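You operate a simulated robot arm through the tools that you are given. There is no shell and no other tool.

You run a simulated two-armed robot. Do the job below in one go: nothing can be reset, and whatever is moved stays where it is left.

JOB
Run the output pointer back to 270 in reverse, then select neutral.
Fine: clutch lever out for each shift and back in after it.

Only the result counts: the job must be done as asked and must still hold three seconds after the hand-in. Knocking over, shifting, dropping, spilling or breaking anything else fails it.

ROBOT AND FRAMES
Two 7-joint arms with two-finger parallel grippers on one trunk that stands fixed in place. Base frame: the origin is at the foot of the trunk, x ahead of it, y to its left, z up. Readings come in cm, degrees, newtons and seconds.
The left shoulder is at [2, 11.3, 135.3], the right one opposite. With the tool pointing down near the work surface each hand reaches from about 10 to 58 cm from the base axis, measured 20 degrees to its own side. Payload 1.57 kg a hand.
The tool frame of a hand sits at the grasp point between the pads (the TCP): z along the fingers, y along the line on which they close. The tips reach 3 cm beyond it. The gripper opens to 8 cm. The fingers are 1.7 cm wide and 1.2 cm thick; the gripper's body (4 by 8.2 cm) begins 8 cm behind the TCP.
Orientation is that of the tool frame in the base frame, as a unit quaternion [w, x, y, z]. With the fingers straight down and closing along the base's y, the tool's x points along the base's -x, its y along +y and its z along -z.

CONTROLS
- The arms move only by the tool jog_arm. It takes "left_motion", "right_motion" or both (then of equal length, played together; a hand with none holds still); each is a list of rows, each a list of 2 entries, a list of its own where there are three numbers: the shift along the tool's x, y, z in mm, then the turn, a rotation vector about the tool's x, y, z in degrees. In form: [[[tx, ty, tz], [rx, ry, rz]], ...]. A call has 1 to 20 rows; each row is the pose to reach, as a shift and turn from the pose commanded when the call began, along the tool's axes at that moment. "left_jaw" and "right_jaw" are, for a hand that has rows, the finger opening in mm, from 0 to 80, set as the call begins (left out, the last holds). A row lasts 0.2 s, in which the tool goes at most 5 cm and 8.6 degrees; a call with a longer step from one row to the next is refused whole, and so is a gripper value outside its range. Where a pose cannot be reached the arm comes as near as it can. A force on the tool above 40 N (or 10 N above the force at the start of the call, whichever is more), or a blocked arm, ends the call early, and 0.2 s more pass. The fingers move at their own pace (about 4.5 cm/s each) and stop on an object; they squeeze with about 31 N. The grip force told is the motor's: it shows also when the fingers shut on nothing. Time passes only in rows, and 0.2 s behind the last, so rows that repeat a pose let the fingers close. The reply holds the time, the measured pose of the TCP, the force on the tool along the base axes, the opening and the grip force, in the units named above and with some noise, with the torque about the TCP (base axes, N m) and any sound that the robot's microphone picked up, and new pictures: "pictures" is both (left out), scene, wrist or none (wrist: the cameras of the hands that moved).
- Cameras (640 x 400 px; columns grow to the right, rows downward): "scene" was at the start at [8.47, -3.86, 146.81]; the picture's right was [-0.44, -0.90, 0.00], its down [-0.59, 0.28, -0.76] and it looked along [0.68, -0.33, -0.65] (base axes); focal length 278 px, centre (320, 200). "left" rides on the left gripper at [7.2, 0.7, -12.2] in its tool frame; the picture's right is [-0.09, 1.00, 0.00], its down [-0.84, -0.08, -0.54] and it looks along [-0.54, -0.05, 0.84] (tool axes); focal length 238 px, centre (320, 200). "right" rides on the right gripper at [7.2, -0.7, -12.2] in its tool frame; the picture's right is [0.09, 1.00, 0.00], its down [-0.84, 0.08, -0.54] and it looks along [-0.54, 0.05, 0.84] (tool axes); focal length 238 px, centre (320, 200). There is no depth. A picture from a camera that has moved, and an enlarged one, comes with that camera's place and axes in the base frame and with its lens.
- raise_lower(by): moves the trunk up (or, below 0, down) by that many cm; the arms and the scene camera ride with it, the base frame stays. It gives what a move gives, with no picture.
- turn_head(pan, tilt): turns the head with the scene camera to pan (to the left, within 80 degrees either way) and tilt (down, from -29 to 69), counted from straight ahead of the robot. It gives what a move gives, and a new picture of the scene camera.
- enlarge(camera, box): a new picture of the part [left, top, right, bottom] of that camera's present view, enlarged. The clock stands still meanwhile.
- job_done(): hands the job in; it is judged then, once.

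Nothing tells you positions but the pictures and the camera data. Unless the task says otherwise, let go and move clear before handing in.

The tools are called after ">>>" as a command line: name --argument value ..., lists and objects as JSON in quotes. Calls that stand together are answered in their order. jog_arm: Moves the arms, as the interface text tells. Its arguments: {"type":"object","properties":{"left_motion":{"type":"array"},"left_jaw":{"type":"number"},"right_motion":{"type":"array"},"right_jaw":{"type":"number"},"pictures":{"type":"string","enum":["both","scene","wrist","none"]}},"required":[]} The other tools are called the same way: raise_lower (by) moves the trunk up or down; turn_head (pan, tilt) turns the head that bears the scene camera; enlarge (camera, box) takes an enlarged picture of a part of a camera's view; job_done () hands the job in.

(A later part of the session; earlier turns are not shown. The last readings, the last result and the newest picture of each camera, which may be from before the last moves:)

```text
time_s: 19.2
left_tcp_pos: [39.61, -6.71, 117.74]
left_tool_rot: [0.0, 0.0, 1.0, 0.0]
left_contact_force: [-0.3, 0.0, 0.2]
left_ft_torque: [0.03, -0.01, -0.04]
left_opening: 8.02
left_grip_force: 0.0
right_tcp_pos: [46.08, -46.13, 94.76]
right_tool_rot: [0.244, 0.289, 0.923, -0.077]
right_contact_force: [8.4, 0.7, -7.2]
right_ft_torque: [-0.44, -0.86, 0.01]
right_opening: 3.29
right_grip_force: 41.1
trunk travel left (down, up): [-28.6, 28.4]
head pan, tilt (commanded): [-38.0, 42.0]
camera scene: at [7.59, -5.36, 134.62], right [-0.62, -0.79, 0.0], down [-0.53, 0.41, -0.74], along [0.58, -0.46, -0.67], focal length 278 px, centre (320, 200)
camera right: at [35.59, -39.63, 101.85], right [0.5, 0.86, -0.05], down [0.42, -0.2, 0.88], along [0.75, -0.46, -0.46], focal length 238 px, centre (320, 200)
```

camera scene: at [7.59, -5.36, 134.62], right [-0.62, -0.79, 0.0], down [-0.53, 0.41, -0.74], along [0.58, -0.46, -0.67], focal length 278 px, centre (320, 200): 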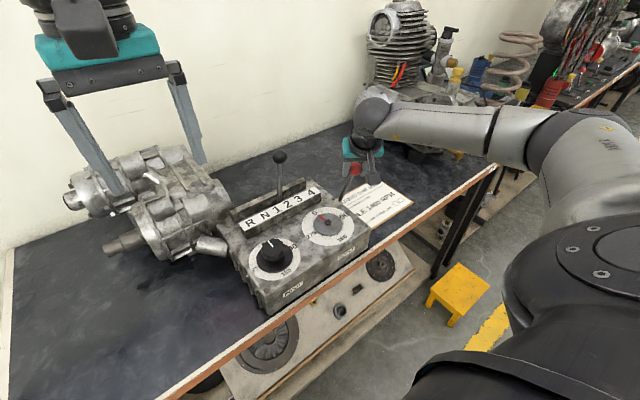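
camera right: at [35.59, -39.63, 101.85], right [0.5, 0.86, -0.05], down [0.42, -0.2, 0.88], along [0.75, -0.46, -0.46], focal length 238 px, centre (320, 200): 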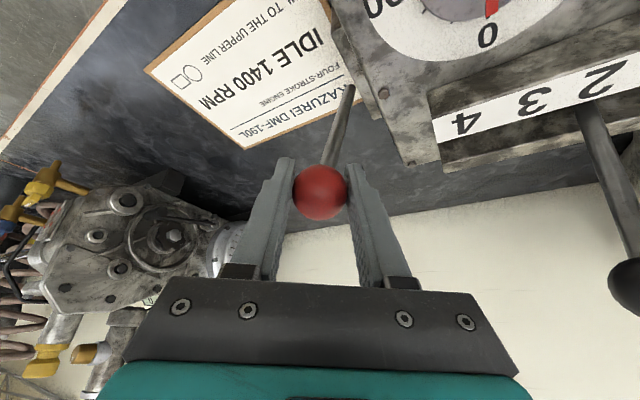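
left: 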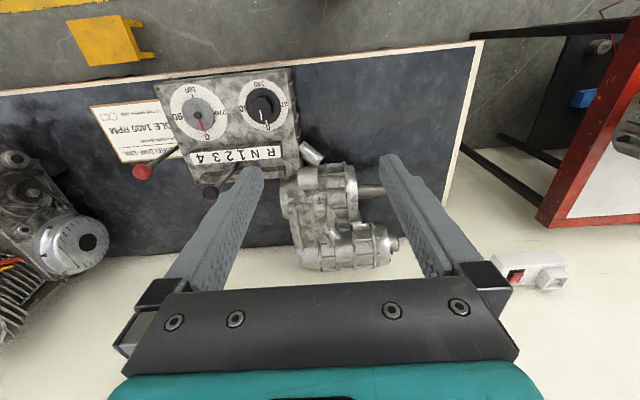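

It keeps swinging freely (about 18 degrees now). I follow the arc downward another 3 cm.

>>> jog_arm --right_motion '[[[7.3, -4.3, 0.4], [0, 0, 0]], [[14.2, -8.6, -0.1], [0, 0, 0]], [[21.5, -12.9, 0.3], [0, 0, 0]], [[28.9, -17.2, 0.7], [0, 0, 0]], [[28.9, -17.2, 0.7], [0, 0, 0]]]' --pictures "both"

```text
time_s: 20.4
left_tcp_pos: [39.62, -6.73, 117.78]
left_tool_rot: [0.001, 0.0, 1.0, 0.0]
left_contact_force: [0.4, -0.4, -1.1]
left_ft_torque: [0.0, -0.02, -0.02]
left_opening: 7.98
left_grip_force: 0.0
right_tcp_pos: [43.18, -46.14, 93.5]
right_tool_rot: [0.246, 0.289, 0.922, -0.077]
right_contact_force: [5.7, 1.8, 3.0]
right_ft_torque: [-0.49, -1.06, 0.06]
right_opening: 3.3
right_grip_force: 41.0
trunk travel left (down, up): [-28.6, 28.4]
head pan, tilt (commanded): [-38.0, 42.0]
camera scene: at [7.49, -5.27, 134.64], right [-0.62, -0.79, 0.0], down [-0.53, 0.41, -0.74], along [0.59, -0.46, -0.67], focal length 278 px, centre (320, 200)
camera right: at [32.58, -39.57, 100.52], right [0.5, 0.86, -0.04], down [0.42, -0.2, 0.89], along [0.76, -0.46, -0.46], focal length 238 px, centre (320, 200)
```

scene: 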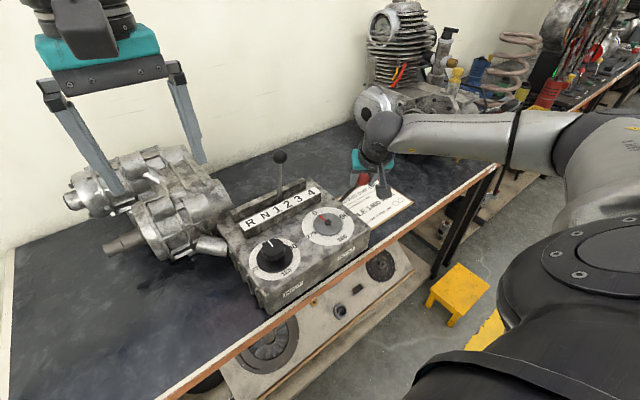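
right: 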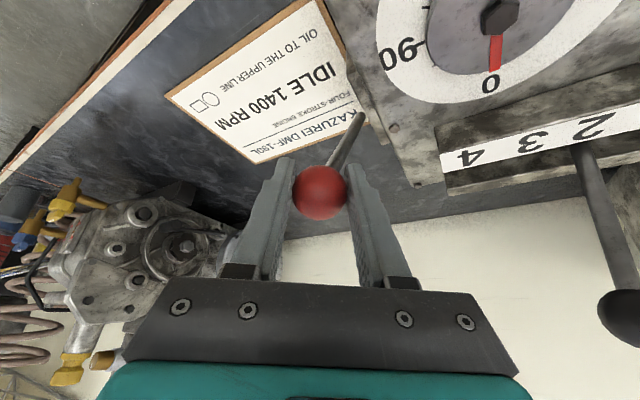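

The lever is at about 30 degrees and still moving without a stop. I continue slowly along the arc to find where it stops.

>>> jog_arm --right_motion '[[[5.2, -2.9, 0.8], [0, 0, 0]], [[10.4, -5.7, 1.7], [0, 0, 0]], [[15.7, -8.6, 2.5], [0, 0, 0]], [[15.7, -8.6, 2.5], [0, 0, 0]]]' --pictures "wrist"

```text
time_s: 21.4
left_tcp_pos: [39.45, -6.75, 117.88]
left_tool_rot: [0.0, 0.0, 1.0, -0.001]
left_contact_force: [0.0, 0.3, 0.0]
left_ft_torque: [0.01, 0.0, -0.03]
left_opening: 8.02
left_grip_force: 0.1
right_tcp_pos: [41.69, -46.09, 92.35]
right_tool_rot: [0.245, 0.29, 0.922, -0.077]
right_contact_force: [4.3, 4.4, 1.3]
right_ft_torque: [-0.47, -0.92, 0.06]
right_opening: 3.29
right_grip_force: 41.2
trunk travel left (down, up): [-28.6, 28.4]
head pan, tilt (commanded): [-38.0, 42.0]
camera right: at [31.02, -39.56, 99.49], right [0.5, 0.86, -0.05], down [0.42, -0.2, 0.89], along [0.76, -0.46, -0.46], focal length 238 px, centre (320, 200)
```

right: 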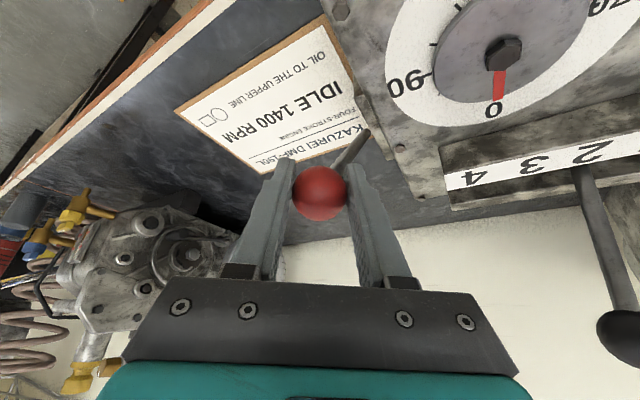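

Still moving freely at about 37 degrees. I continue in small steps.

>>> jog_arm --right_motion '[[[5.5, -2.9, 1.4], [0, 0, 0]], [[11.1, -5.7, 2.8], [0, 0, 0]], [[16.8, -8.6, 4.6], [0, 0, 0]], [[16.8, -8.6, 4.6], [0, 0, 0]]]' --pictures "both"

```text
time_s: 22.4
left_tcp_pos: [39.7, -6.65, 117.81]
left_tool_rot: [-0.001, 0.0, 1.0, -0.001]
left_contact_force: [0.2, -0.2, -0.6]
left_ft_torque: [-0.01, 0.06, -0.02]
left_opening: 8.01
left_grip_force: 0.1
right_tcp_pos: [40.36, -46.05, 91.5]
right_tool_rot: [0.251, 0.289, 0.921, -0.075]
right_contact_force: [14.6, 2.1, 12.7]
right_ft_torque: [0.43, -0.83, 0.63]
right_opening: 3.3
right_grip_force: 41.0
trunk travel left (down, up): [-28.6, 28.4]
head pan, tilt (commanded): [-38.0, 42.0]
camera scene: at [7.53, -5.21, 134.64], right [-0.62, -0.79, 0.0], down [-0.53, 0.41, -0.74], along [0.58, -0.46, -0.67], focal length 278 px, centre (320, 200)
camera right: at [29.73, -39.57, 98.45], right [0.5, 0.86, -0.04], down [0.41, -0.2, 0.89], along [0.76, -0.46, -0.45], focal length 238 px, centre (320, 200)
```

scene: 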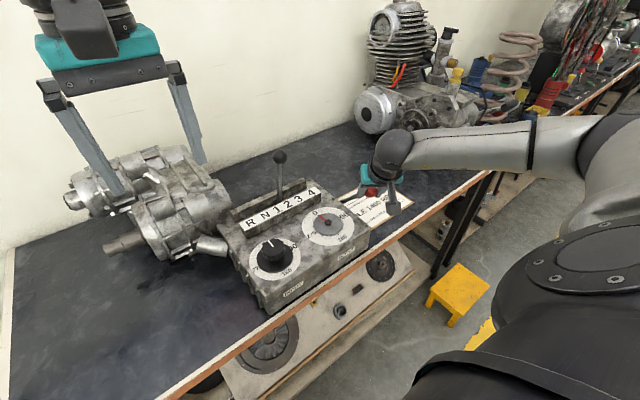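
right: 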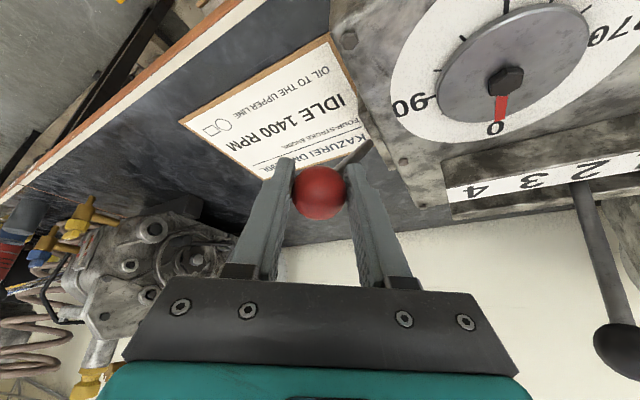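

The force has jumped to about 19 N at x ≈ 40.4, so the lever has reached its out stop at roughly 43 degrees. I open the fingers slightly to see whether the lever stays out by itself.

>>> jog_arm --right_motion '[[[-3, 1.5, -1.2], [0, 0, 0]], [[-3, 1.5, -1.2], [0, 0, 0]], [[-3, 1.5, -1.2], [0, 0, 0]], [[-3, 1.5, -1.2], [0, 0, 0]]]' --right_jaw 50 --pictures "both"

```text
time_s: 23.4
left_tcp_pos: [39.45, -6.71, 117.75]
left_tool_rot: [0.0, 0.001, 1.0, 0.001]
left_contact_force: [-0.4, 0.0, 0.2]
left_ft_torque: [0.01, 0.01, -0.01]
left_opening: 8.01
left_grip_force: 0.0
right_tcp_pos: [40.18, -46.14, 91.31]
right_tool_rot: [0.244, 0.29, 0.922, -0.077]
right_contact_force: [-0.2, -0.2, 0.3]
right_ft_torque: [-0.01, 0.0, -0.03]
right_opening: 5.0
right_grip_force: 0.1
trunk travel left (down, up): [-28.6, 28.4]
head pan, tilt (commanded): [-38.0, 42.0]
camera scene: at [7.45, -5.34, 134.63], right [-0.62, -0.79, 0.0], down [-0.53, 0.41, -0.74], along [0.59, -0.46, -0.67], focal length 278 px, centre (320, 200)
camera right: at [29.71, -39.63, 98.48], right [0.5, 0.86, -0.05], down [0.42, -0.2, 0.89], along [0.76, -0.47, -0.46], focal length 238 px, centre (320, 200)
```

scene: 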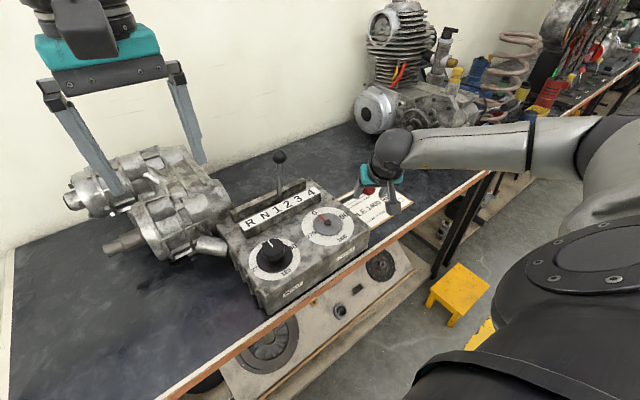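
right: 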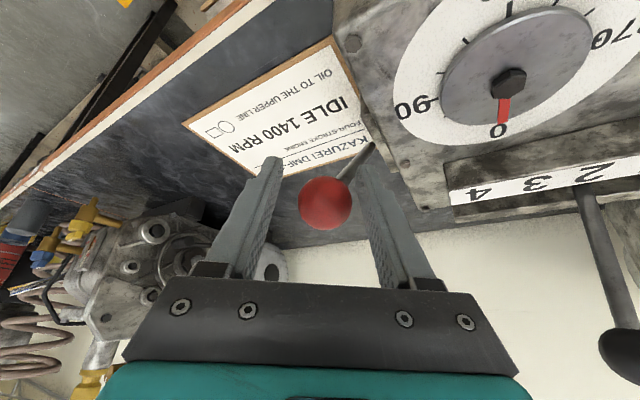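

The lever stays out with the fingers open, so it holds by friction. I retreat the right hand along its fingers and move the left hand away to the left to make room for the shift.

>>> jog_arm --right_motion '[[[0, 0, -20], [0, 0, 0]], [[0, 0, -40], [0, 0, 0]], [[0, 0, -60], [0, 0, 0]], [[0, 0, -80], [0, 0, 0]], [[0, 0, -100], [0, 0, 0]], [[0, 0, -120], [0, 0, 0]]]' --left_motion '[[[13, 45, -7], [0, 0, 0]], [[26, 90, -14], [0, 0, 0]], [[40, 135, -21], [0, 0, 0]], [[53, 180, -28], [0, 0, 0]], [[66, 225, -35], [0, 0, 0]], [[80, 270, -40], [0, 0, 0]]]' --pictures "both"

```text
time_s: 24.8
left_tcp_pos: [31.48, 20.45, 121.71]
left_tool_rot: [0.0, 0.0, 1.0, 0.0]
left_contact_force: [-0.8, 0.2, -0.1]
left_ft_torque: [-0.01, -0.03, -0.03]
left_opening: 7.99
left_grip_force: 0.2
right_tcp_pos: [35.33, -42.61, 101.79]
right_tool_rot: [0.246, 0.29, 0.922, -0.078]
right_contact_force: [-0.8, -0.3, 0.0]
right_ft_torque: [0.01, -0.02, -0.02]
right_opening: 5.02
right_grip_force: 0.0
trunk travel left (down, up): [-28.6, 28.4]
head pan, tilt (commanded): [-38.0, 42.0]
camera scene: at [7.38, -5.25, 134.65], right [-0.62, -0.79, 0.0], down [-0.53, 0.41, -0.74], along [0.59, -0.46, -0.67], focal length 278 px, centre (320, 200)
camera right: at [24.72, -36.12, 108.93], right [0.5, 0.86, -0.04], down [0.42, -0.2, 0.89], along [0.76, -0.47, -0.46], focal length 238 px, centre (320, 200)
camera left: at [24.33, 21.04, 134.04], right [0.09, 1.0, 0.0], down [0.84, -0.08, 0.54], along [0.54, -0.05, -0.84], focal length 238 px, centre (320, 200)
```

scene: 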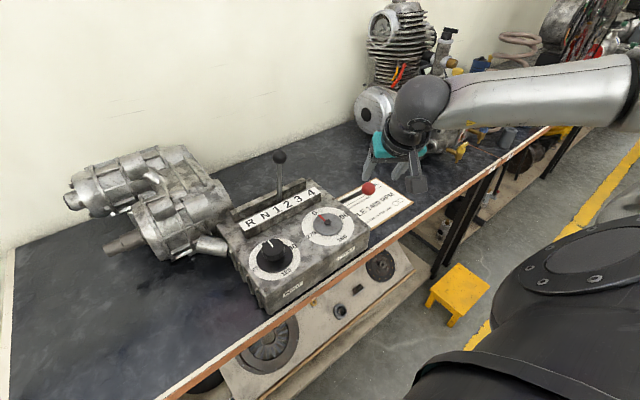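
right: 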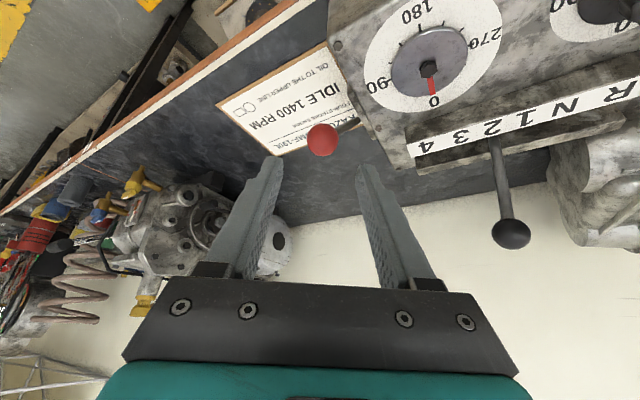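
left: 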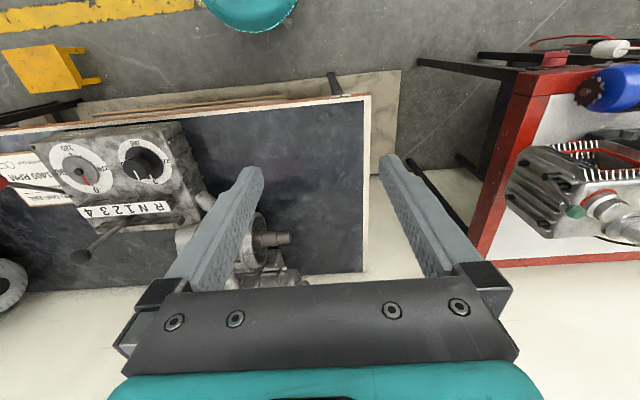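

The clutch lever is out and staying there. Next I bring the right hand up and over to a standoff in front of the shift knob, fingers at ~15 degrees of yaw.

>>> jog_arm --right_motion '[[[-15, 0, -27], [0, 0, 0]], [[-31, 0, -54], [0, 0, 0]], [[-40, 39, -48], [-2, 0, -3.4]], [[-49, 78, -43], [-4, 0, -6.8]], [[-59, 116, -38], [-5.9, -0.1, -10.3]], [[-68, 155, -32], [-7.9, -0.1, -13.7]], [[-77, 194, -27], [-9.9, -0.1, -17.1]]]' --right_jaw 75 --pictures "both"

>>> enlarge --camera "scene" --box '[210, 140, 420, 310]'

```text
time_s: 26.4
left_tcp_pos: [31.69, 20.39, 121.78]
left_tool_rot: [-0.001, -0.001, 1.0, 0.0]
left_contact_force: [-0.5, 0.4, -1.4]
left_ft_torque: [0.0, 0.0, -0.04]
left_opening: 7.98
left_grip_force: 0.1
right_tcp_pos: [50.74, -29.76, 107.95]
right_tool_rot: [0.256, 0.126, 0.958, -0.034]
right_contact_force: [0.6, 0.6, -0.2]
right_ft_torque: [0.01, -0.01, 0.0]
right_opening: 7.48
right_grip_force: 0.0
trunk travel left (down, up): [-28.6, 28.4]
head pan, tilt (commanded): [-38.0, 42.0]
camera scene: at [7.5, -5.3, 134.63], right [-0.62, -0.79, 0.0], down [-0.53, 0.41, -0.74], along [0.59, -0.46, -0.67], focal length 278 px, centre (320, 200)
camera right: at [38.64, -27.11, 115.07], right [0.18, 0.98, -0.05], down [0.46, -0.04, 0.89], along [0.87, -0.18, -0.46], focal length 238 px, centre (320, 200)
```

scene: 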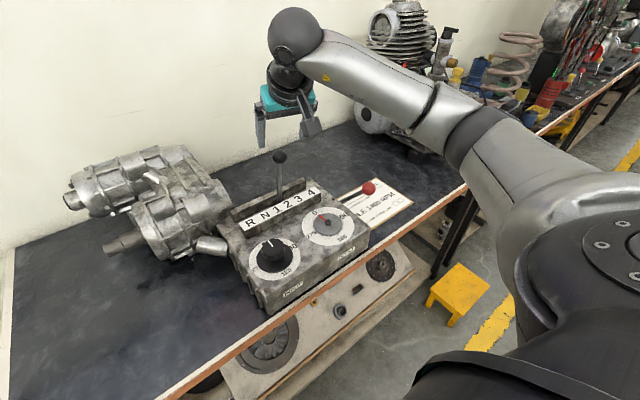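
right: 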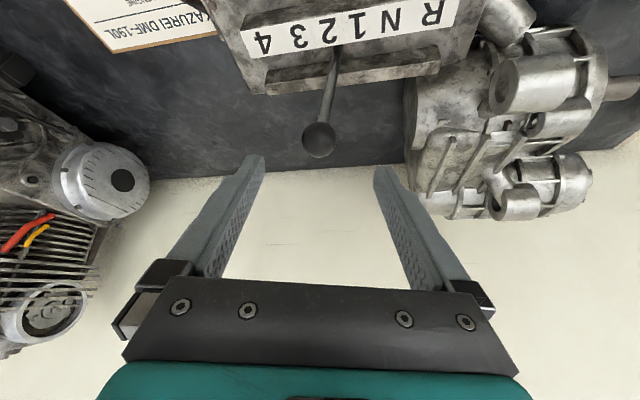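

```text
2.35 times, centred on (315, 225) of scene
camera zoom: at [7.5, -5.3, 134.63], right [-0.62, -0.79, 0.0], down [-0.53, 0.41, -0.74], along [0.59, -0.46, -0.67], focal length 654 px, centre (332, 141)
```

zoom: 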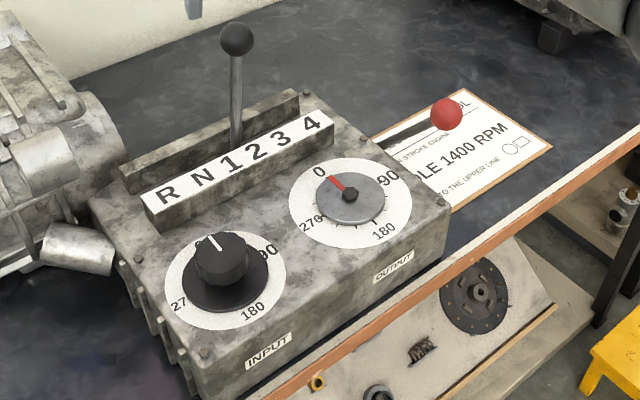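

The ball of the shift lever lies straight ahead of the open fingers at about [55.2, −30.9, 100], and the rod stands at the "2" mark. I advance 9 cm along the fingers.

>>> jog_arm --right_motion '[[[0, 0, 25], [0, 0, 0]], [[0, 0, 50], [0, 0, 0]], [[0, 0, 75], [0, 0, 0]], [[0, 0, 90], [0, 0, 0]]]' --pictures "both"

```text
time_s: 27.4
left_tcp_pos: [31.56, 20.24, 121.71]
left_tool_rot: [0.0, -0.001, 1.0, -0.001]
left_contact_force: [-0.2, 0.3, -0.7]
left_ft_torque: [0.0, 0.01, 0.0]
left_opening: 8.01
left_grip_force: 0.1
right_tcp_pos: [55.18, -31.07, 100.0]
right_tool_rot: [0.255, 0.127, 0.958, -0.033]
right_contact_force: [1.1, 0.2, -1.1]
right_ft_torque: [0.02, -0.01, 0.02]
right_opening: 7.49
right_grip_force: 0.0
trunk travel left (down, up): [-28.6, 28.4]
head pan, tilt (commanded): [-38.0, 42.0]
camera scene: at [7.47, -5.33, 134.63], right [-0.62, -0.79, 0.0], down [-0.53, 0.41, -0.74], along [0.59, -0.46, -0.67], focal length 278 px, centre (320, 200)
camera right: at [43.06, -28.45, 107.17], right [0.18, 0.98, -0.04], down [0.46, -0.05, 0.89], along [0.87, -0.18, -0.46], focal length 238 px, centre (320, 200)
```

scene: 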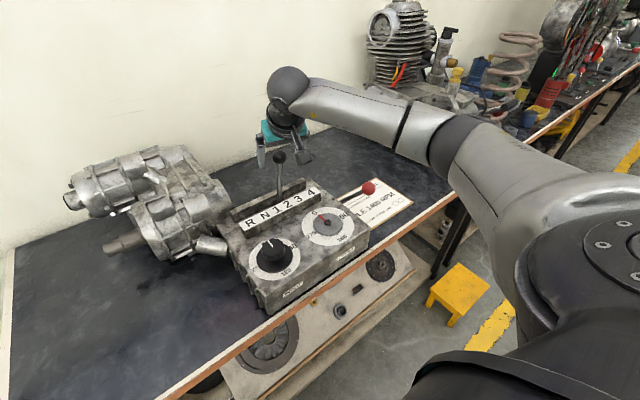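
right: 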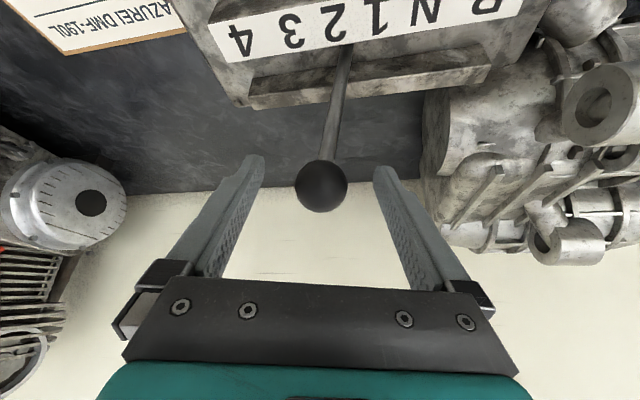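

The shift ball is between the pads, so I close on it.

>>> jog_arm --right_motion '[[[0, 0, 0], [0, 0, 0]], [[0, 0, 0], [0, 0, 0]], [[0, 0, 0], [0, 0, 0]], [[0, 0, 0], [0, 0, 0]]]' --right_jaw 20 --pictures "wrist"

```text
time_s: 28.4
left_tcp_pos: [31.66, 20.23, 121.78]
left_tool_rot: [0.0, 0.0, 1.0, 0.0]
left_contact_force: [0.2, -0.3, -0.8]
left_ft_torque: [0.0, 0.03, -0.01]
left_opening: 7.98
left_grip_force: 0.1
right_tcp_pos: [55.21, -31.02, 100.23]
right_tool_rot: [0.256, 0.127, 0.958, -0.032]
right_contact_force: [0.1, -0.2, 0.4]
right_ft_torque: [-0.02, -0.02, 0.02]
right_opening: 3.3
right_grip_force: 26.5
trunk travel left (down, up): [-28.6, 28.4]
head pan, tilt (commanded): [-38.0, 42.0]
camera right: at [43.04, -28.43, 107.2], right [0.18, 0.98, -0.04], down [0.46, -0.05, 0.89], along [0.87, -0.18, -0.46], focal length 238 px, centre (320, 200)
```

right: 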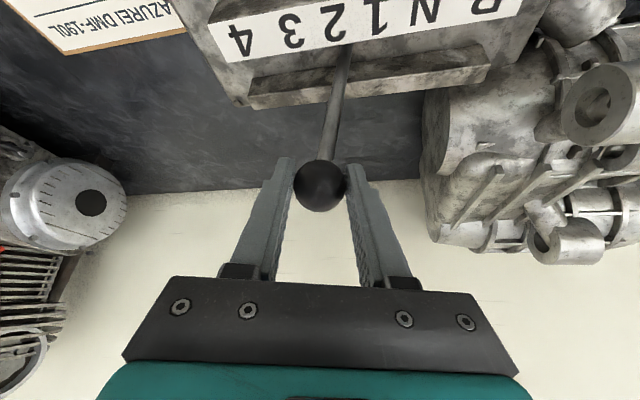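

The ball is held. I move it 1.5 cm toward R (+y) and read the force.

>>> jog_arm --right_motion '[[[1.1, 4.8, -0.6], [0, 0, 0]], [[2.2, 9.7, -1.3], [0, 0, 0]], [[3.4, 14.5, -1.9], [0, 0, 0]], [[3.4, 14.5, -1.9], [0, 0, 0]]]' --pictures "wrist"

```text
time_s: 29.4
left_tcp_pos: [31.56, 20.27, 121.82]
left_tool_rot: [0.0, 0.0, 1.0, 0.0]
left_contact_force: [-0.1, -0.1, 0.0]
left_ft_torque: [-0.02, -0.01, -0.01]
left_opening: 8.01
left_grip_force: 0.1
right_tcp_pos: [55.22, -29.49, 100.16]
right_tool_rot: [0.258, 0.128, 0.957, -0.032]
right_contact_force: [1.9, -3.5, 4.7]
right_ft_torque: [-0.69, -0.45, -0.07]
right_opening: 3.28
right_grip_force: 41.1
trunk travel left (down, up): [-28.6, 28.4]
head pan, tilt (commanded): [-38.0, 42.0]
camera right: at [43.02, -26.97, 107.29], right [0.18, 0.98, -0.04], down [0.46, -0.05, 0.89], along [0.87, -0.18, -0.46], focal length 238 px, centre (320, 200)
```

right: 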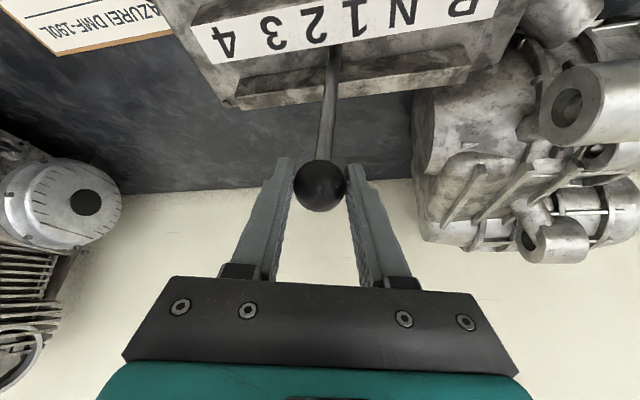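

It moves easily (about 4 N). I continue 3 cm further toward R.

>>> jog_arm --right_motion '[[[1.7, 7.2, -1], [0, 0, 0]], [[3.4, 14.5, -1.9], [0, 0, 0]], [[5, 21.7, -2.9], [0, 0, 0]], [[6.7, 29, -3.9], [0, 0, 0]], [[6.7, 29, -3.9], [0, 0, 0]]]' --pictures "both"

>>> enlarge --camera "scene" --box '[230, 130, 350, 240]'

```text
time_s: 30.6
left_tcp_pos: [31.68, 20.31, 121.84]
left_tool_rot: [0.0, 0.0, 1.0, 0.0]
left_contact_force: [-1.3, -1.2, -0.1]
left_ft_torque: [0.0, 0.01, 0.01]
left_opening: 8.01
left_grip_force: 0.1
right_tcp_pos: [55.27, -26.5, 100.01]
right_tool_rot: [0.255, 0.126, 0.958, -0.032]
right_contact_force: [2.5, -0.4, 1.0]
right_ft_torque: [-0.43, -0.62, 0.02]
right_opening: 3.3
right_grip_force: 41.2
trunk travel left (down, up): [-28.6, 28.4]
head pan, tilt (commanded): [-38.0, 42.0]
camera scene: at [7.47, -5.34, 134.63], right [-0.62, -0.79, 0.0], down [-0.53, 0.41, -0.74], along [0.59, -0.46, -0.67], focal length 278 px, centre (320, 200)
camera right: at [43.04, -23.87, 107.2], right [0.18, 0.98, -0.04], down [0.46, -0.05, 0.89], along [0.87, -0.18, -0.46], focal length 238 px, centre (320, 200)
```

scene: 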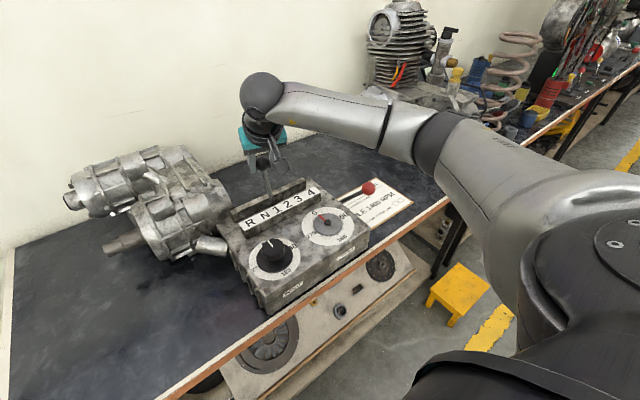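
right: 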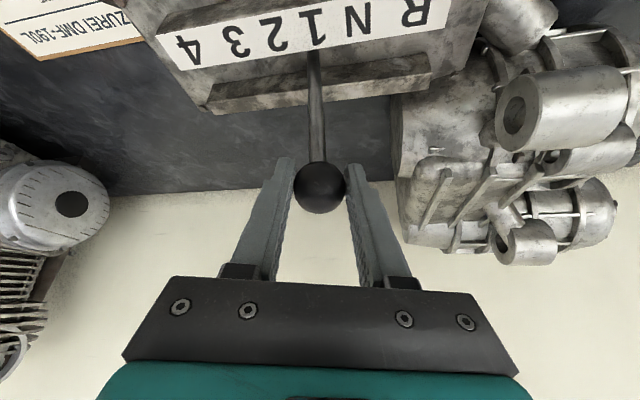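

```text
3.64 times, centred on (290, 185) of scene
camera zoom: at [7.47, -5.34, 134.63], right [-0.62, -0.79, 0.0], down [-0.53, 0.41, -0.74], along [0.59, -0.46, -0.67], focal length 1011 px, centre (429, 254)
```

zoom: 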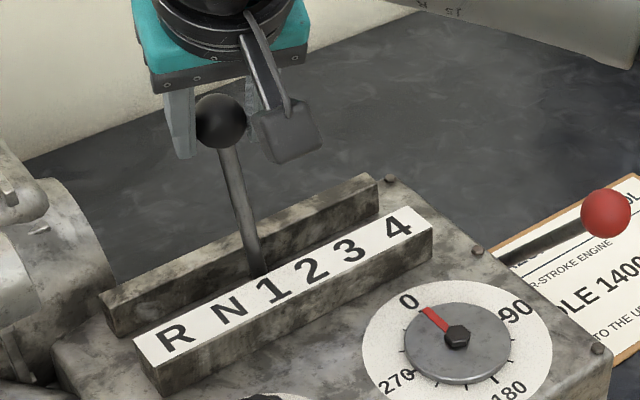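

The rod is now about at "1". I continue another 3 cm toward N, following the slight arc downward.

>>> jog_arm --right_motion '[[[2, 7.2, -0.6], [0, 0, 0]], [[4, 14.5, -1], [0, 0, 0]], [[6.2, 21.7, -0.8], [0, 0, 0]], [[8.7, 29, -0.4], [0, 0, 0]], [[8.7, 29, -0.4], [0, 0, 0]]]' --pictures "both"

>>> enlarge --camera "scene" --box '[230, 130, 350, 240]'

```text
time_s: 31.8
left_tcp_pos: [31.63, 20.23, 121.8]
left_tool_rot: [0.0, -0.001, 1.0, 0.0]
left_contact_force: [-0.5, 0.3, 0.5]
left_ft_torque: [0.0, -0.04, 0.01]
left_opening: 7.98
left_grip_force: 0.0
right_tcp_pos: [55.08, -23.55, 99.61]
right_tool_rot: [0.255, 0.127, 0.958, -0.033]
right_contact_force: [0.2, -3.4, -2.6]
right_ft_torque: [-0.47, -0.37, -0.05]
right_opening: 3.27
right_grip_force: 40.5
trunk travel left (down, up): [-28.6, 28.4]
head pan, tilt (commanded): [-38.0, 42.0]
camera scene: at [7.47, -5.38, 134.63], right [-0.62, -0.79, 0.0], down [-0.53, 0.41, -0.74], along [0.59, -0.46, -0.67], focal length 278 px, centre (320, 200)
camera right: at [43.03, -20.97, 106.81], right [0.18, 0.98, -0.04], down [0.46, -0.05, 0.89], along [0.87, -0.18, -0.46], focal length 238 px, centre (320, 200)
```

scene: 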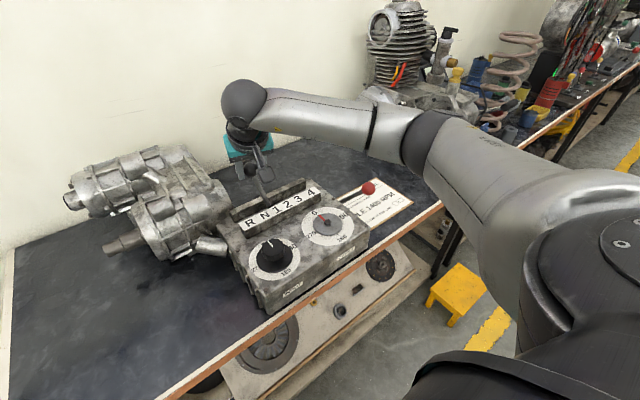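
right: 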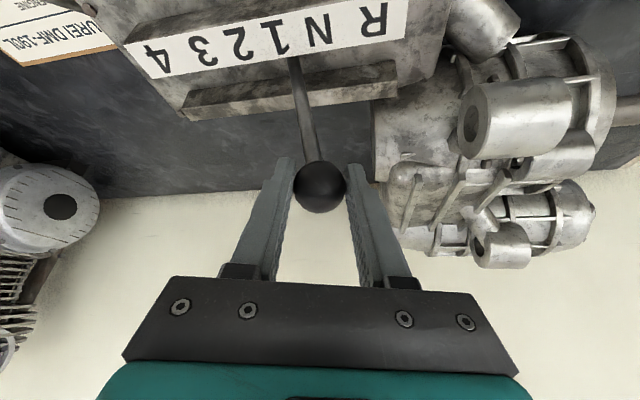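

```text
3.64 times, centred on (290, 185) of scene
camera zoom: at [7.47, -5.38, 134.63], right [-0.62, -0.79, 0.0], down [-0.53, 0.41, -0.74], along [0.59, -0.46, -0.67], focal length 1011 px, centre (429, 254)
```

zoom: 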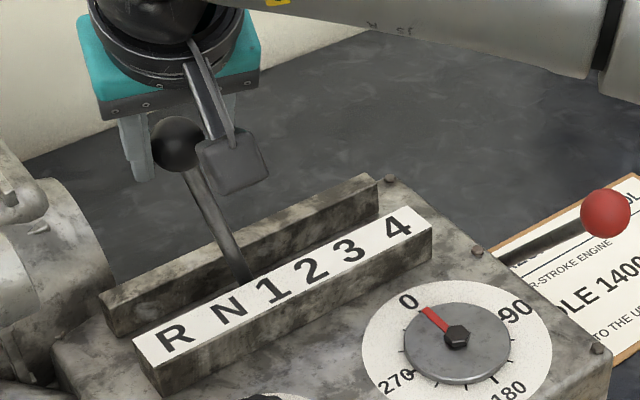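

The rod is at about "1" by the gate (knob at y −23.6), so the lever pivots below the box near z 75. I continue along the arc toward N and R.

>>> jog_arm --right_motion '[[[2.4, 7.2, 0.3], [0, 0, 0]], [[5, 14.5, 0.9], [0, 0, 0]], [[7.7, 21.7, 1.7], [0, 0, 0]], [[10.5, 29, 2.7], [0, 0, 0]], [[10.5, 29, 2.7], [0, 0, 0]]]' --pictures "both"

>>> enlarge --camera "scene" --box '[230, 130, 350, 240]'

```text
time_s: 33.0
left_tcp_pos: [31.64, 20.27, 121.85]
left_tool_rot: [0.0, 0.0, 1.0, 0.0]
left_contact_force: [0.4, -0.7, 0.6]
left_ft_torque: [0.01, -0.01, 0.0]
left_opening: 8.03
left_grip_force: 0.0
right_tcp_pos: [55.23, -20.61, 98.97]
right_tool_rot: [0.255, 0.127, 0.958, -0.033]
right_contact_force: [-4.6, -4.7, -7.4]
right_ft_torque: [-0.47, -0.43, -0.01]
right_opening: 3.31
right_grip_force: 41.1
trunk travel left (down, up): [-28.6, 28.4]
head pan, tilt (commanded): [-38.0, 42.0]
camera scene: at [7.46, -5.41, 134.63], right [-0.62, -0.79, 0.0], down [-0.53, 0.41, -0.74], along [0.59, -0.46, -0.67], focal length 278 px, centre (320, 200)
camera right: at [43.04, -17.99, 106.04], right [0.18, 0.98, -0.04], down [0.46, -0.05, 0.89], along [0.87, -0.18, -0.46], focal length 238 px, centre (320, 200)
```

scene: 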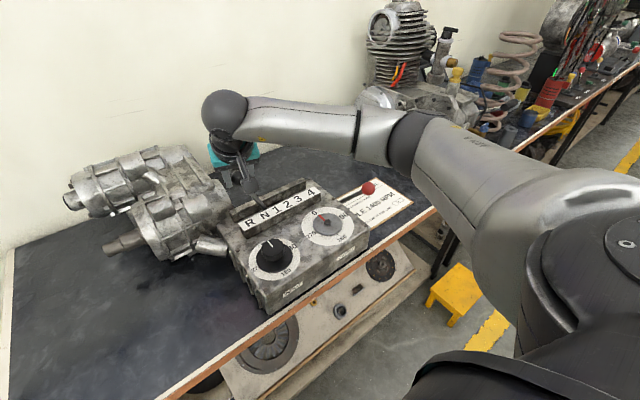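
right: 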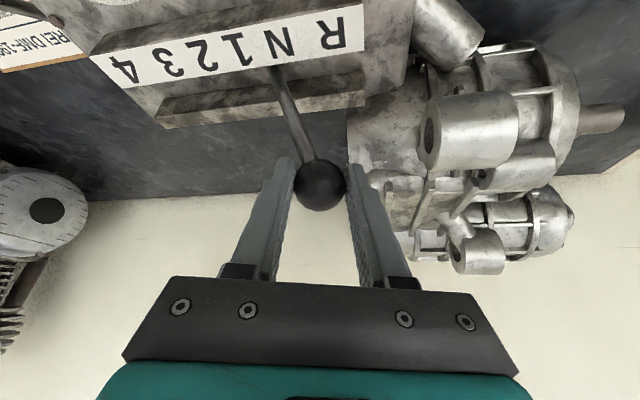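

```text
3.64 times, centred on (290, 185) of scene
camera zoom: at [7.46, -5.41, 134.63], right [-0.62, -0.79, 0.0], down [-0.53, 0.41, -0.74], along [0.59, -0.46, -0.67], focal length 1011 px, centre (429, 254)
```

zoom: 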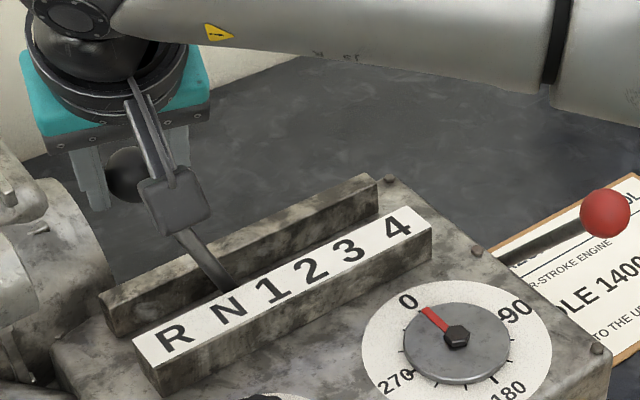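

The lever is about at N (knob y ≈ −20.6). Before going on to R, I must check whether the transmission housing on the left leaves room for my left finger, so I zoom in on it from both cameras.

>>> enlarge --camera "right" --box '[270, 20, 570, 220]'

>>> enlarge --camera "scene" --box '[150, 130, 290, 250]'

>>> enlarge --camera "left" --box '[40, 130, 320, 300]'

```text
2.00 times, centred on (420, 120) of right
camera zoom: at [43.04, -17.99, 106.04], right [0.18, 0.98, -0.04], down [0.46, -0.05, 0.89], along [0.87, -0.18, -0.46], focal length 477 px, centre (120, 360)
```

zoom: 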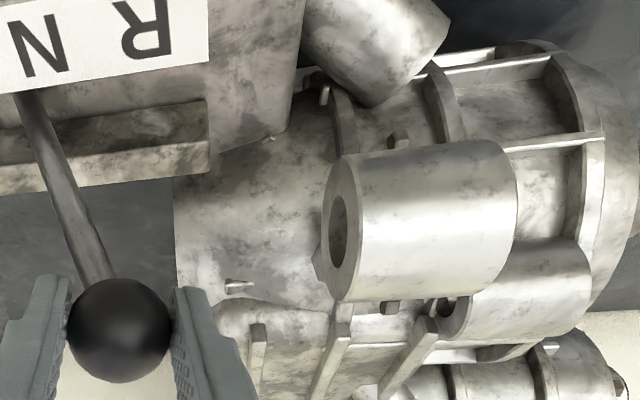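

```text
3.33 times, centred on (220, 190) of scene
camera zoom: at [7.46, -5.41, 134.63], right [-0.62, -0.79, 0.0], down [-0.53, 0.41, -0.74], along [0.59, -0.46, -0.67], focal length 926 px, centre (653, 233)
```

zoom: 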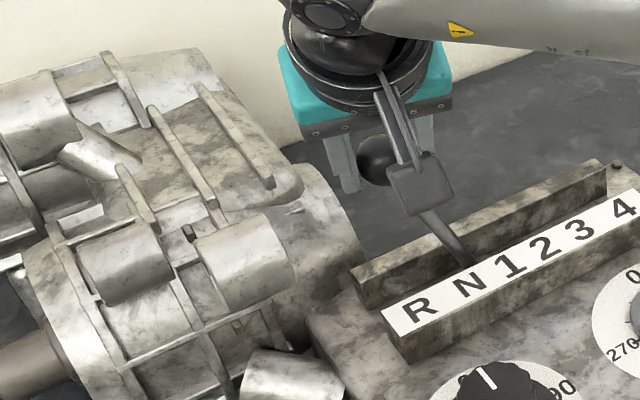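

```text
2.29 times, centred on (180, 215) of left
camera zoom: at [24.43, 20.82, 134.05], right [0.09, 1.0, 0.0], down [0.84, -0.08, 0.54], along [0.54, -0.05, -0.84], focal length 545 px, centre (640, 166)
```

zoom: 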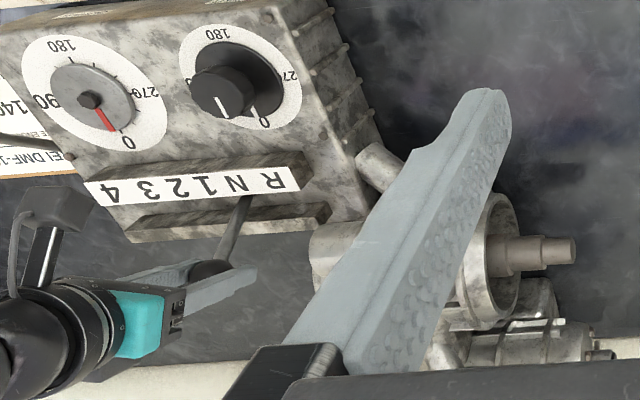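

The housing's cylinder face sits at about [56, −13.3, 94], right where my left finger would go at R. So I will let go here near N, back off, roll the hand 90 degrees, and re-grip with the fingers in front of and behind the ball instead of beside it.

>>> jog_arm --right_motion '[[[0, 0, 0], [0, 0, 0]], [[0, 0, 0], [0, 0, 0]], [[0, 0, 0], [0, 0, 0]], [[0, 0, -25], [0, 0, 0]], [[0, 0, -50], [0, 0, 0]], [[0, 0, -75], [0, 0, 0]], [[0, 0, -100], [0, 0, 0]]]' --right_jaw 70 --pictures "both"

>>> enlarge --camera "scene" --box '[200, 130, 350, 250]'

>>> enlarge --camera "right" --box '[200, 20, 500, 220]'

```text
time_s: 34.6
left_tcp_pos: [31.66, 20.29, 121.77]
left_tool_rot: [0.0, 0.0, 1.0, 0.0]
left_contact_force: [0.0, -0.8, -0.2]
left_ft_torque: [-0.03, -0.01, -0.02]
left_opening: 8.03
left_grip_force: 0.1
right_tcp_pos: [50.42, -19.26, 107.82]
right_tool_rot: [0.256, 0.128, 0.958, -0.033]
right_contact_force: [-0.1, -0.4, -0.2]
right_ft_torque: [0.0, 0.02, -0.01]
right_opening: 7.0
right_grip_force: 0.0
trunk travel left (down, up): [-28.6, 28.4]
head pan, tilt (commanded): [-38.0, 42.0]
camera scene: at [7.43, -5.33, 134.64], right [-0.62, -0.79, 0.0], down [-0.53, 0.41, -0.74], along [0.59, -0.46, -0.67], focal length 278 px, centre (320, 200)
camera right: at [38.2, -16.7, 114.8], right [0.18, 0.98, -0.04], down [0.46, -0.05, 0.89], along [0.87, -0.18, -0.46], focal length 238 px, centre (320, 200)
```

scene: 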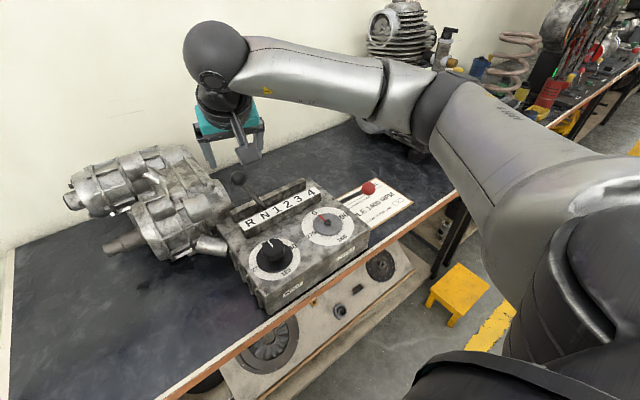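
right: 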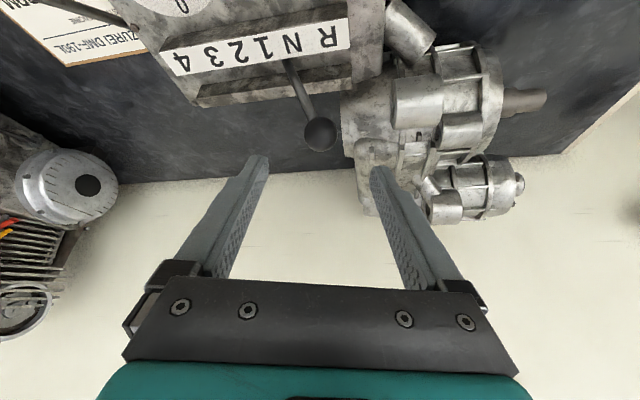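

```text
3.33 times, centred on (275, 190) of scene
camera zoom: at [7.43, -5.33, 134.64], right [-0.62, -0.79, 0.0], down [-0.53, 0.41, -0.74], along [0.59, -0.46, -0.67], focal length 926 px, centre (470, 233)
```

zoom: 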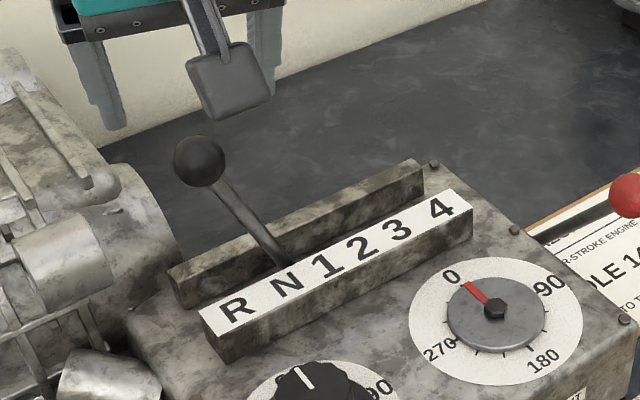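

```text
2.00 times, centred on (350, 120) of right
camera zoom: at [38.2, -16.7, 114.8], right [0.18, 0.98, -0.04], down [0.46, -0.05, 0.89], along [0.87, -0.18, -0.46], focal length 477 px, centre (260, 360)
```

zoom: 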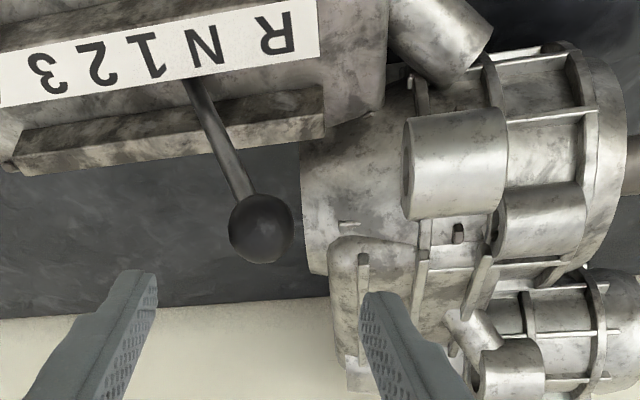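

The lever stays at about N by itself (knob at [55.2, −20.5, 98.7]), and I work out R to be at knob y ≈ −15.9. I now roll the hand by −90 degrees in place so the fingers close front-to-back.

>>> jog_arm --right_motion '[[[0, 0, 0], [0, 0, -8]], [[0, 0, 0], [0, 0, -16]], [[0, 0, 0], [0, 0, -24]], [[0, 0, 0], [0, 0, -32]], [[0, 0, 0], [0, 0, -40]], [[0, 0, 0], [0, 0, -48]], [[0, 0, 0], [0, 0, -56]], [[0, 0, 0], [0, 0, -64]], [[0, 0, 0], [0, 0, -72]], [[0, 0, 0], [0, 0, -80]], [[0, 0, 0], [0, 0, -88]]]' --pictures "both"

```text
time_s: 37.0
left_tcp_pos: [31.75, 20.35, 121.8]
left_tool_rot: [0.0, 0.0, 1.0, 0.0]
left_contact_force: [-0.5, -0.2, 0.0]
left_ft_torque: [0.02, 0.02, 0.01]
left_opening: 7.98
left_grip_force: 0.1
right_tcp_pos: [47.29, -18.55, 107.89]
right_tool_rot: [0.169, -0.537, 0.804, -0.193]
right_contact_force: [-0.3, 0.0, 0.4]
right_ft_torque: [-0.02, 0.0, -0.05]
right_opening: 7.0
right_grip_force: 0.1
right hand out of reach, approached as far as the arm can: row 10, 11
trunk travel left (down, up): [-28.6, 28.4]
head pan, tilt (commanded): [-38.0, 42.0]
camera scene: at [7.57, -5.27, 134.62], right [-0.62, -0.79, 0.0], down [-0.53, 0.41, -0.74], along [0.58, -0.46, -0.67], focal length 278 px, centre (320, 200)
camera right: at [39.25, -23.76, 118.41], right [-0.83, 0.26, -0.5], down [-0.02, 0.87, 0.49], along [0.56, 0.41, -0.72], focal length 238 px, centre (320, 200)
```

scene: 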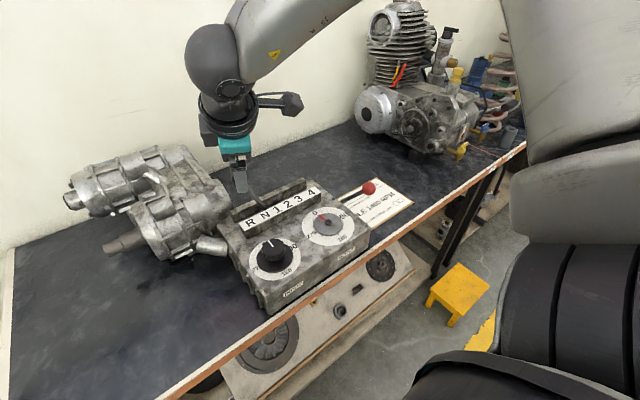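
right: 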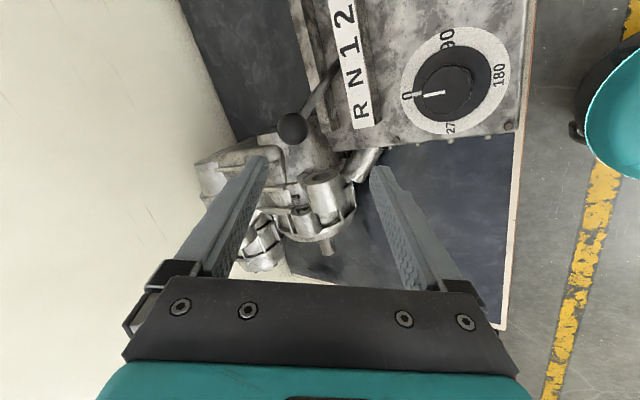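

The roll reached about 80 degrees, though the wrist backed off 3 cm near its limit; that closing direction would still clear the housing. I try moving to a pre-grasp 6 cm short of the ball.

>>> jog_arm --right_motion '[[[-2, -8, 20], [0, 0, 0]], [[-4, -16, 40], [0, 0, 0]], [[-5, -24, 60], [0, 0, 0]]]' --pictures "both"

```text
time_s: 37.8
left_tcp_pos: [31.69, 20.2, 121.71]
left_tool_rot: [0.0, 0.0, 1.0, -0.001]
left_contact_force: [0.8, -0.3, -0.1]
left_ft_torque: [0.01, -0.01, 0.0]
left_opening: 7.99
left_grip_force: 0.1
right_tcp_pos: [47.98, -18.63, 107.28]
right_tool_rot: [0.171, -0.537, 0.803, -0.194]
right_contact_force: [1.7, -0.1, 0.2]
right_ft_torque: [0.0, -0.01, 0.0]
right_opening: 6.99
right_grip_force: 0.0
right hand out of reach, approached as far as the arm can: row 1, 2, 3
trunk travel left (down, up): [-28.6, 28.4]
head pan, tilt (commanded): [-38.0, 42.0]
camera scene: at [7.46, -5.32, 134.63], right [-0.62, -0.79, 0.0], down [-0.53, 0.41, -0.74], along [0.59, -0.46, -0.67], focal length 278 px, centre (320, 200)
camera right: at [39.92, -23.94, 117.73], right [-0.83, 0.26, -0.5], down [-0.02, 0.87, 0.49], along [0.56, 0.41, -0.72], focal length 238 px, centre (320, 200)
```

scene: 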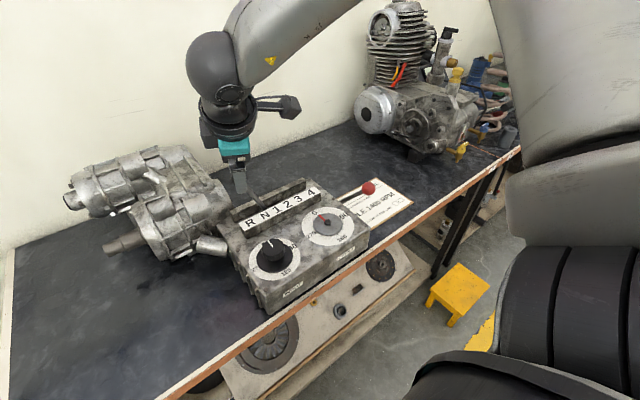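
right: 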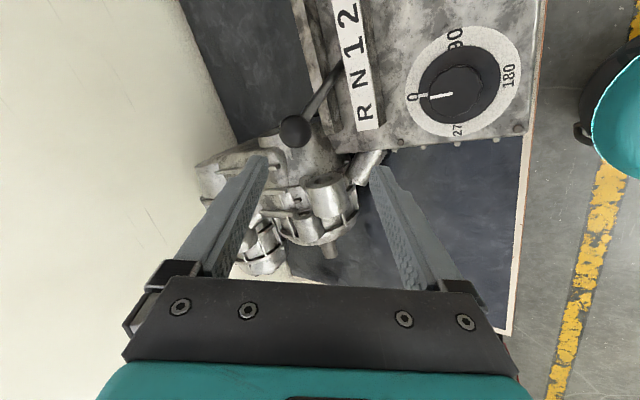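

Still out of reach that way. I roll the hand the other way (outward yaw suited this arm before), a total of 160 degrees, staying above the knob.

>>> jog_arm --right_motion '[[[0, 0, -5], [0, 0, 8]], [[0, 0, -5], [0, 0, 16]], [[0, 0, -5], [0, 0, 24]], [[0, 0, -5], [0, 0, 32]], [[0, 0, -5], [0, 0, 40]], [[0, 0, -5], [0, 0, 48]], [[0, 0, -5], [0, 0, 56]], [[0, 0, -5], [0, 0, 64]], [[0, 0, -5], [0, 0, 72]], [[0, 0, -5], [0, 0, 80]], [[0, 0, -5], [0, 0, 88]], [[0, 0, -5], [0, 0, 96]], [[0, 0, -5], [0, 0, 104]], [[0, 0, -5], [0, 0, 112]], [[0, 0, -5], [0, 0, 120]], [[0, 0, -5], [0, 0, 128]], [[0, 0, -5], [0, 0, 136]], [[0, 0, -5], [0, 0, 144]], [[0, 0, -5], [0, 0, 152]], [[0, 0, -5], [0, 0, 160]]]' --pictures "both"

```text
time_s: 42.0
left_tcp_pos: [31.62, 20.22, 121.72]
left_tool_rot: [0.0, 0.0, 1.0, 0.0]
left_contact_force: [-0.6, 0.4, 0.4]
left_ft_torque: [-0.04, -0.02, -0.02]
left_opening: 7.98
left_grip_force: 0.1
right_tcp_pos: [47.64, -18.65, 107.68]
right_tool_rot: [0.221, 0.699, 0.667, 0.133]
right_contact_force: [0.4, -0.2, 0.0]
right_ft_torque: [-0.01, 0.01, 0.02]
right_opening: 7.03
right_grip_force: 0.0
trunk travel left (down, up): [-28.6, 28.4]
head pan, tilt (commanded): [-38.0, 42.0]
camera scene: at [7.46, -5.33, 134.63], right [-0.62, -0.79, 0.0], down [-0.53, 0.41, -0.74], along [0.59, -0.46, -0.67], focal length 278 px, centre (320, 200)
camera right: at [41.64, -9.91, 117.26], right [0.88, 0.08, 0.48], down [-0.26, -0.76, 0.6], along [0.41, -0.64, -0.65], focal length 238 px, centre (320, 200)
```

scene: 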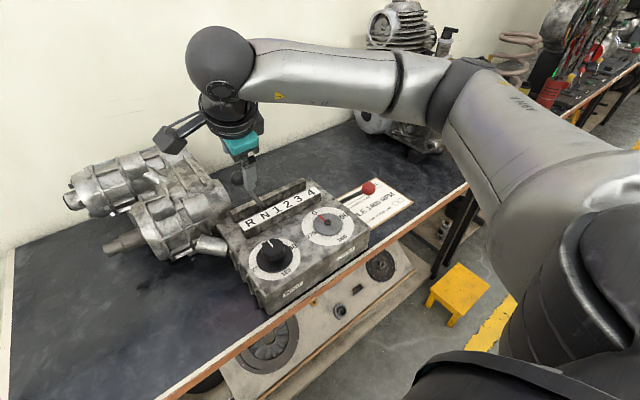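
right: 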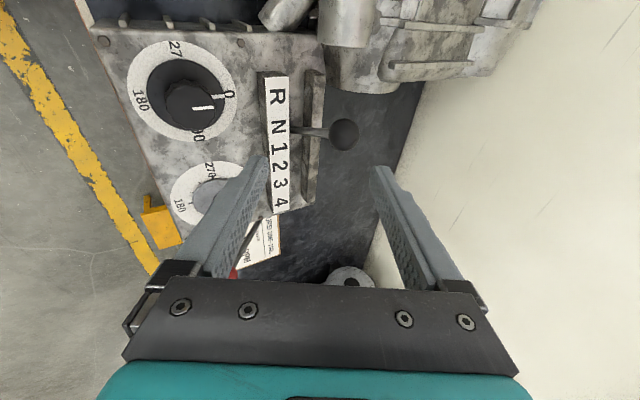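

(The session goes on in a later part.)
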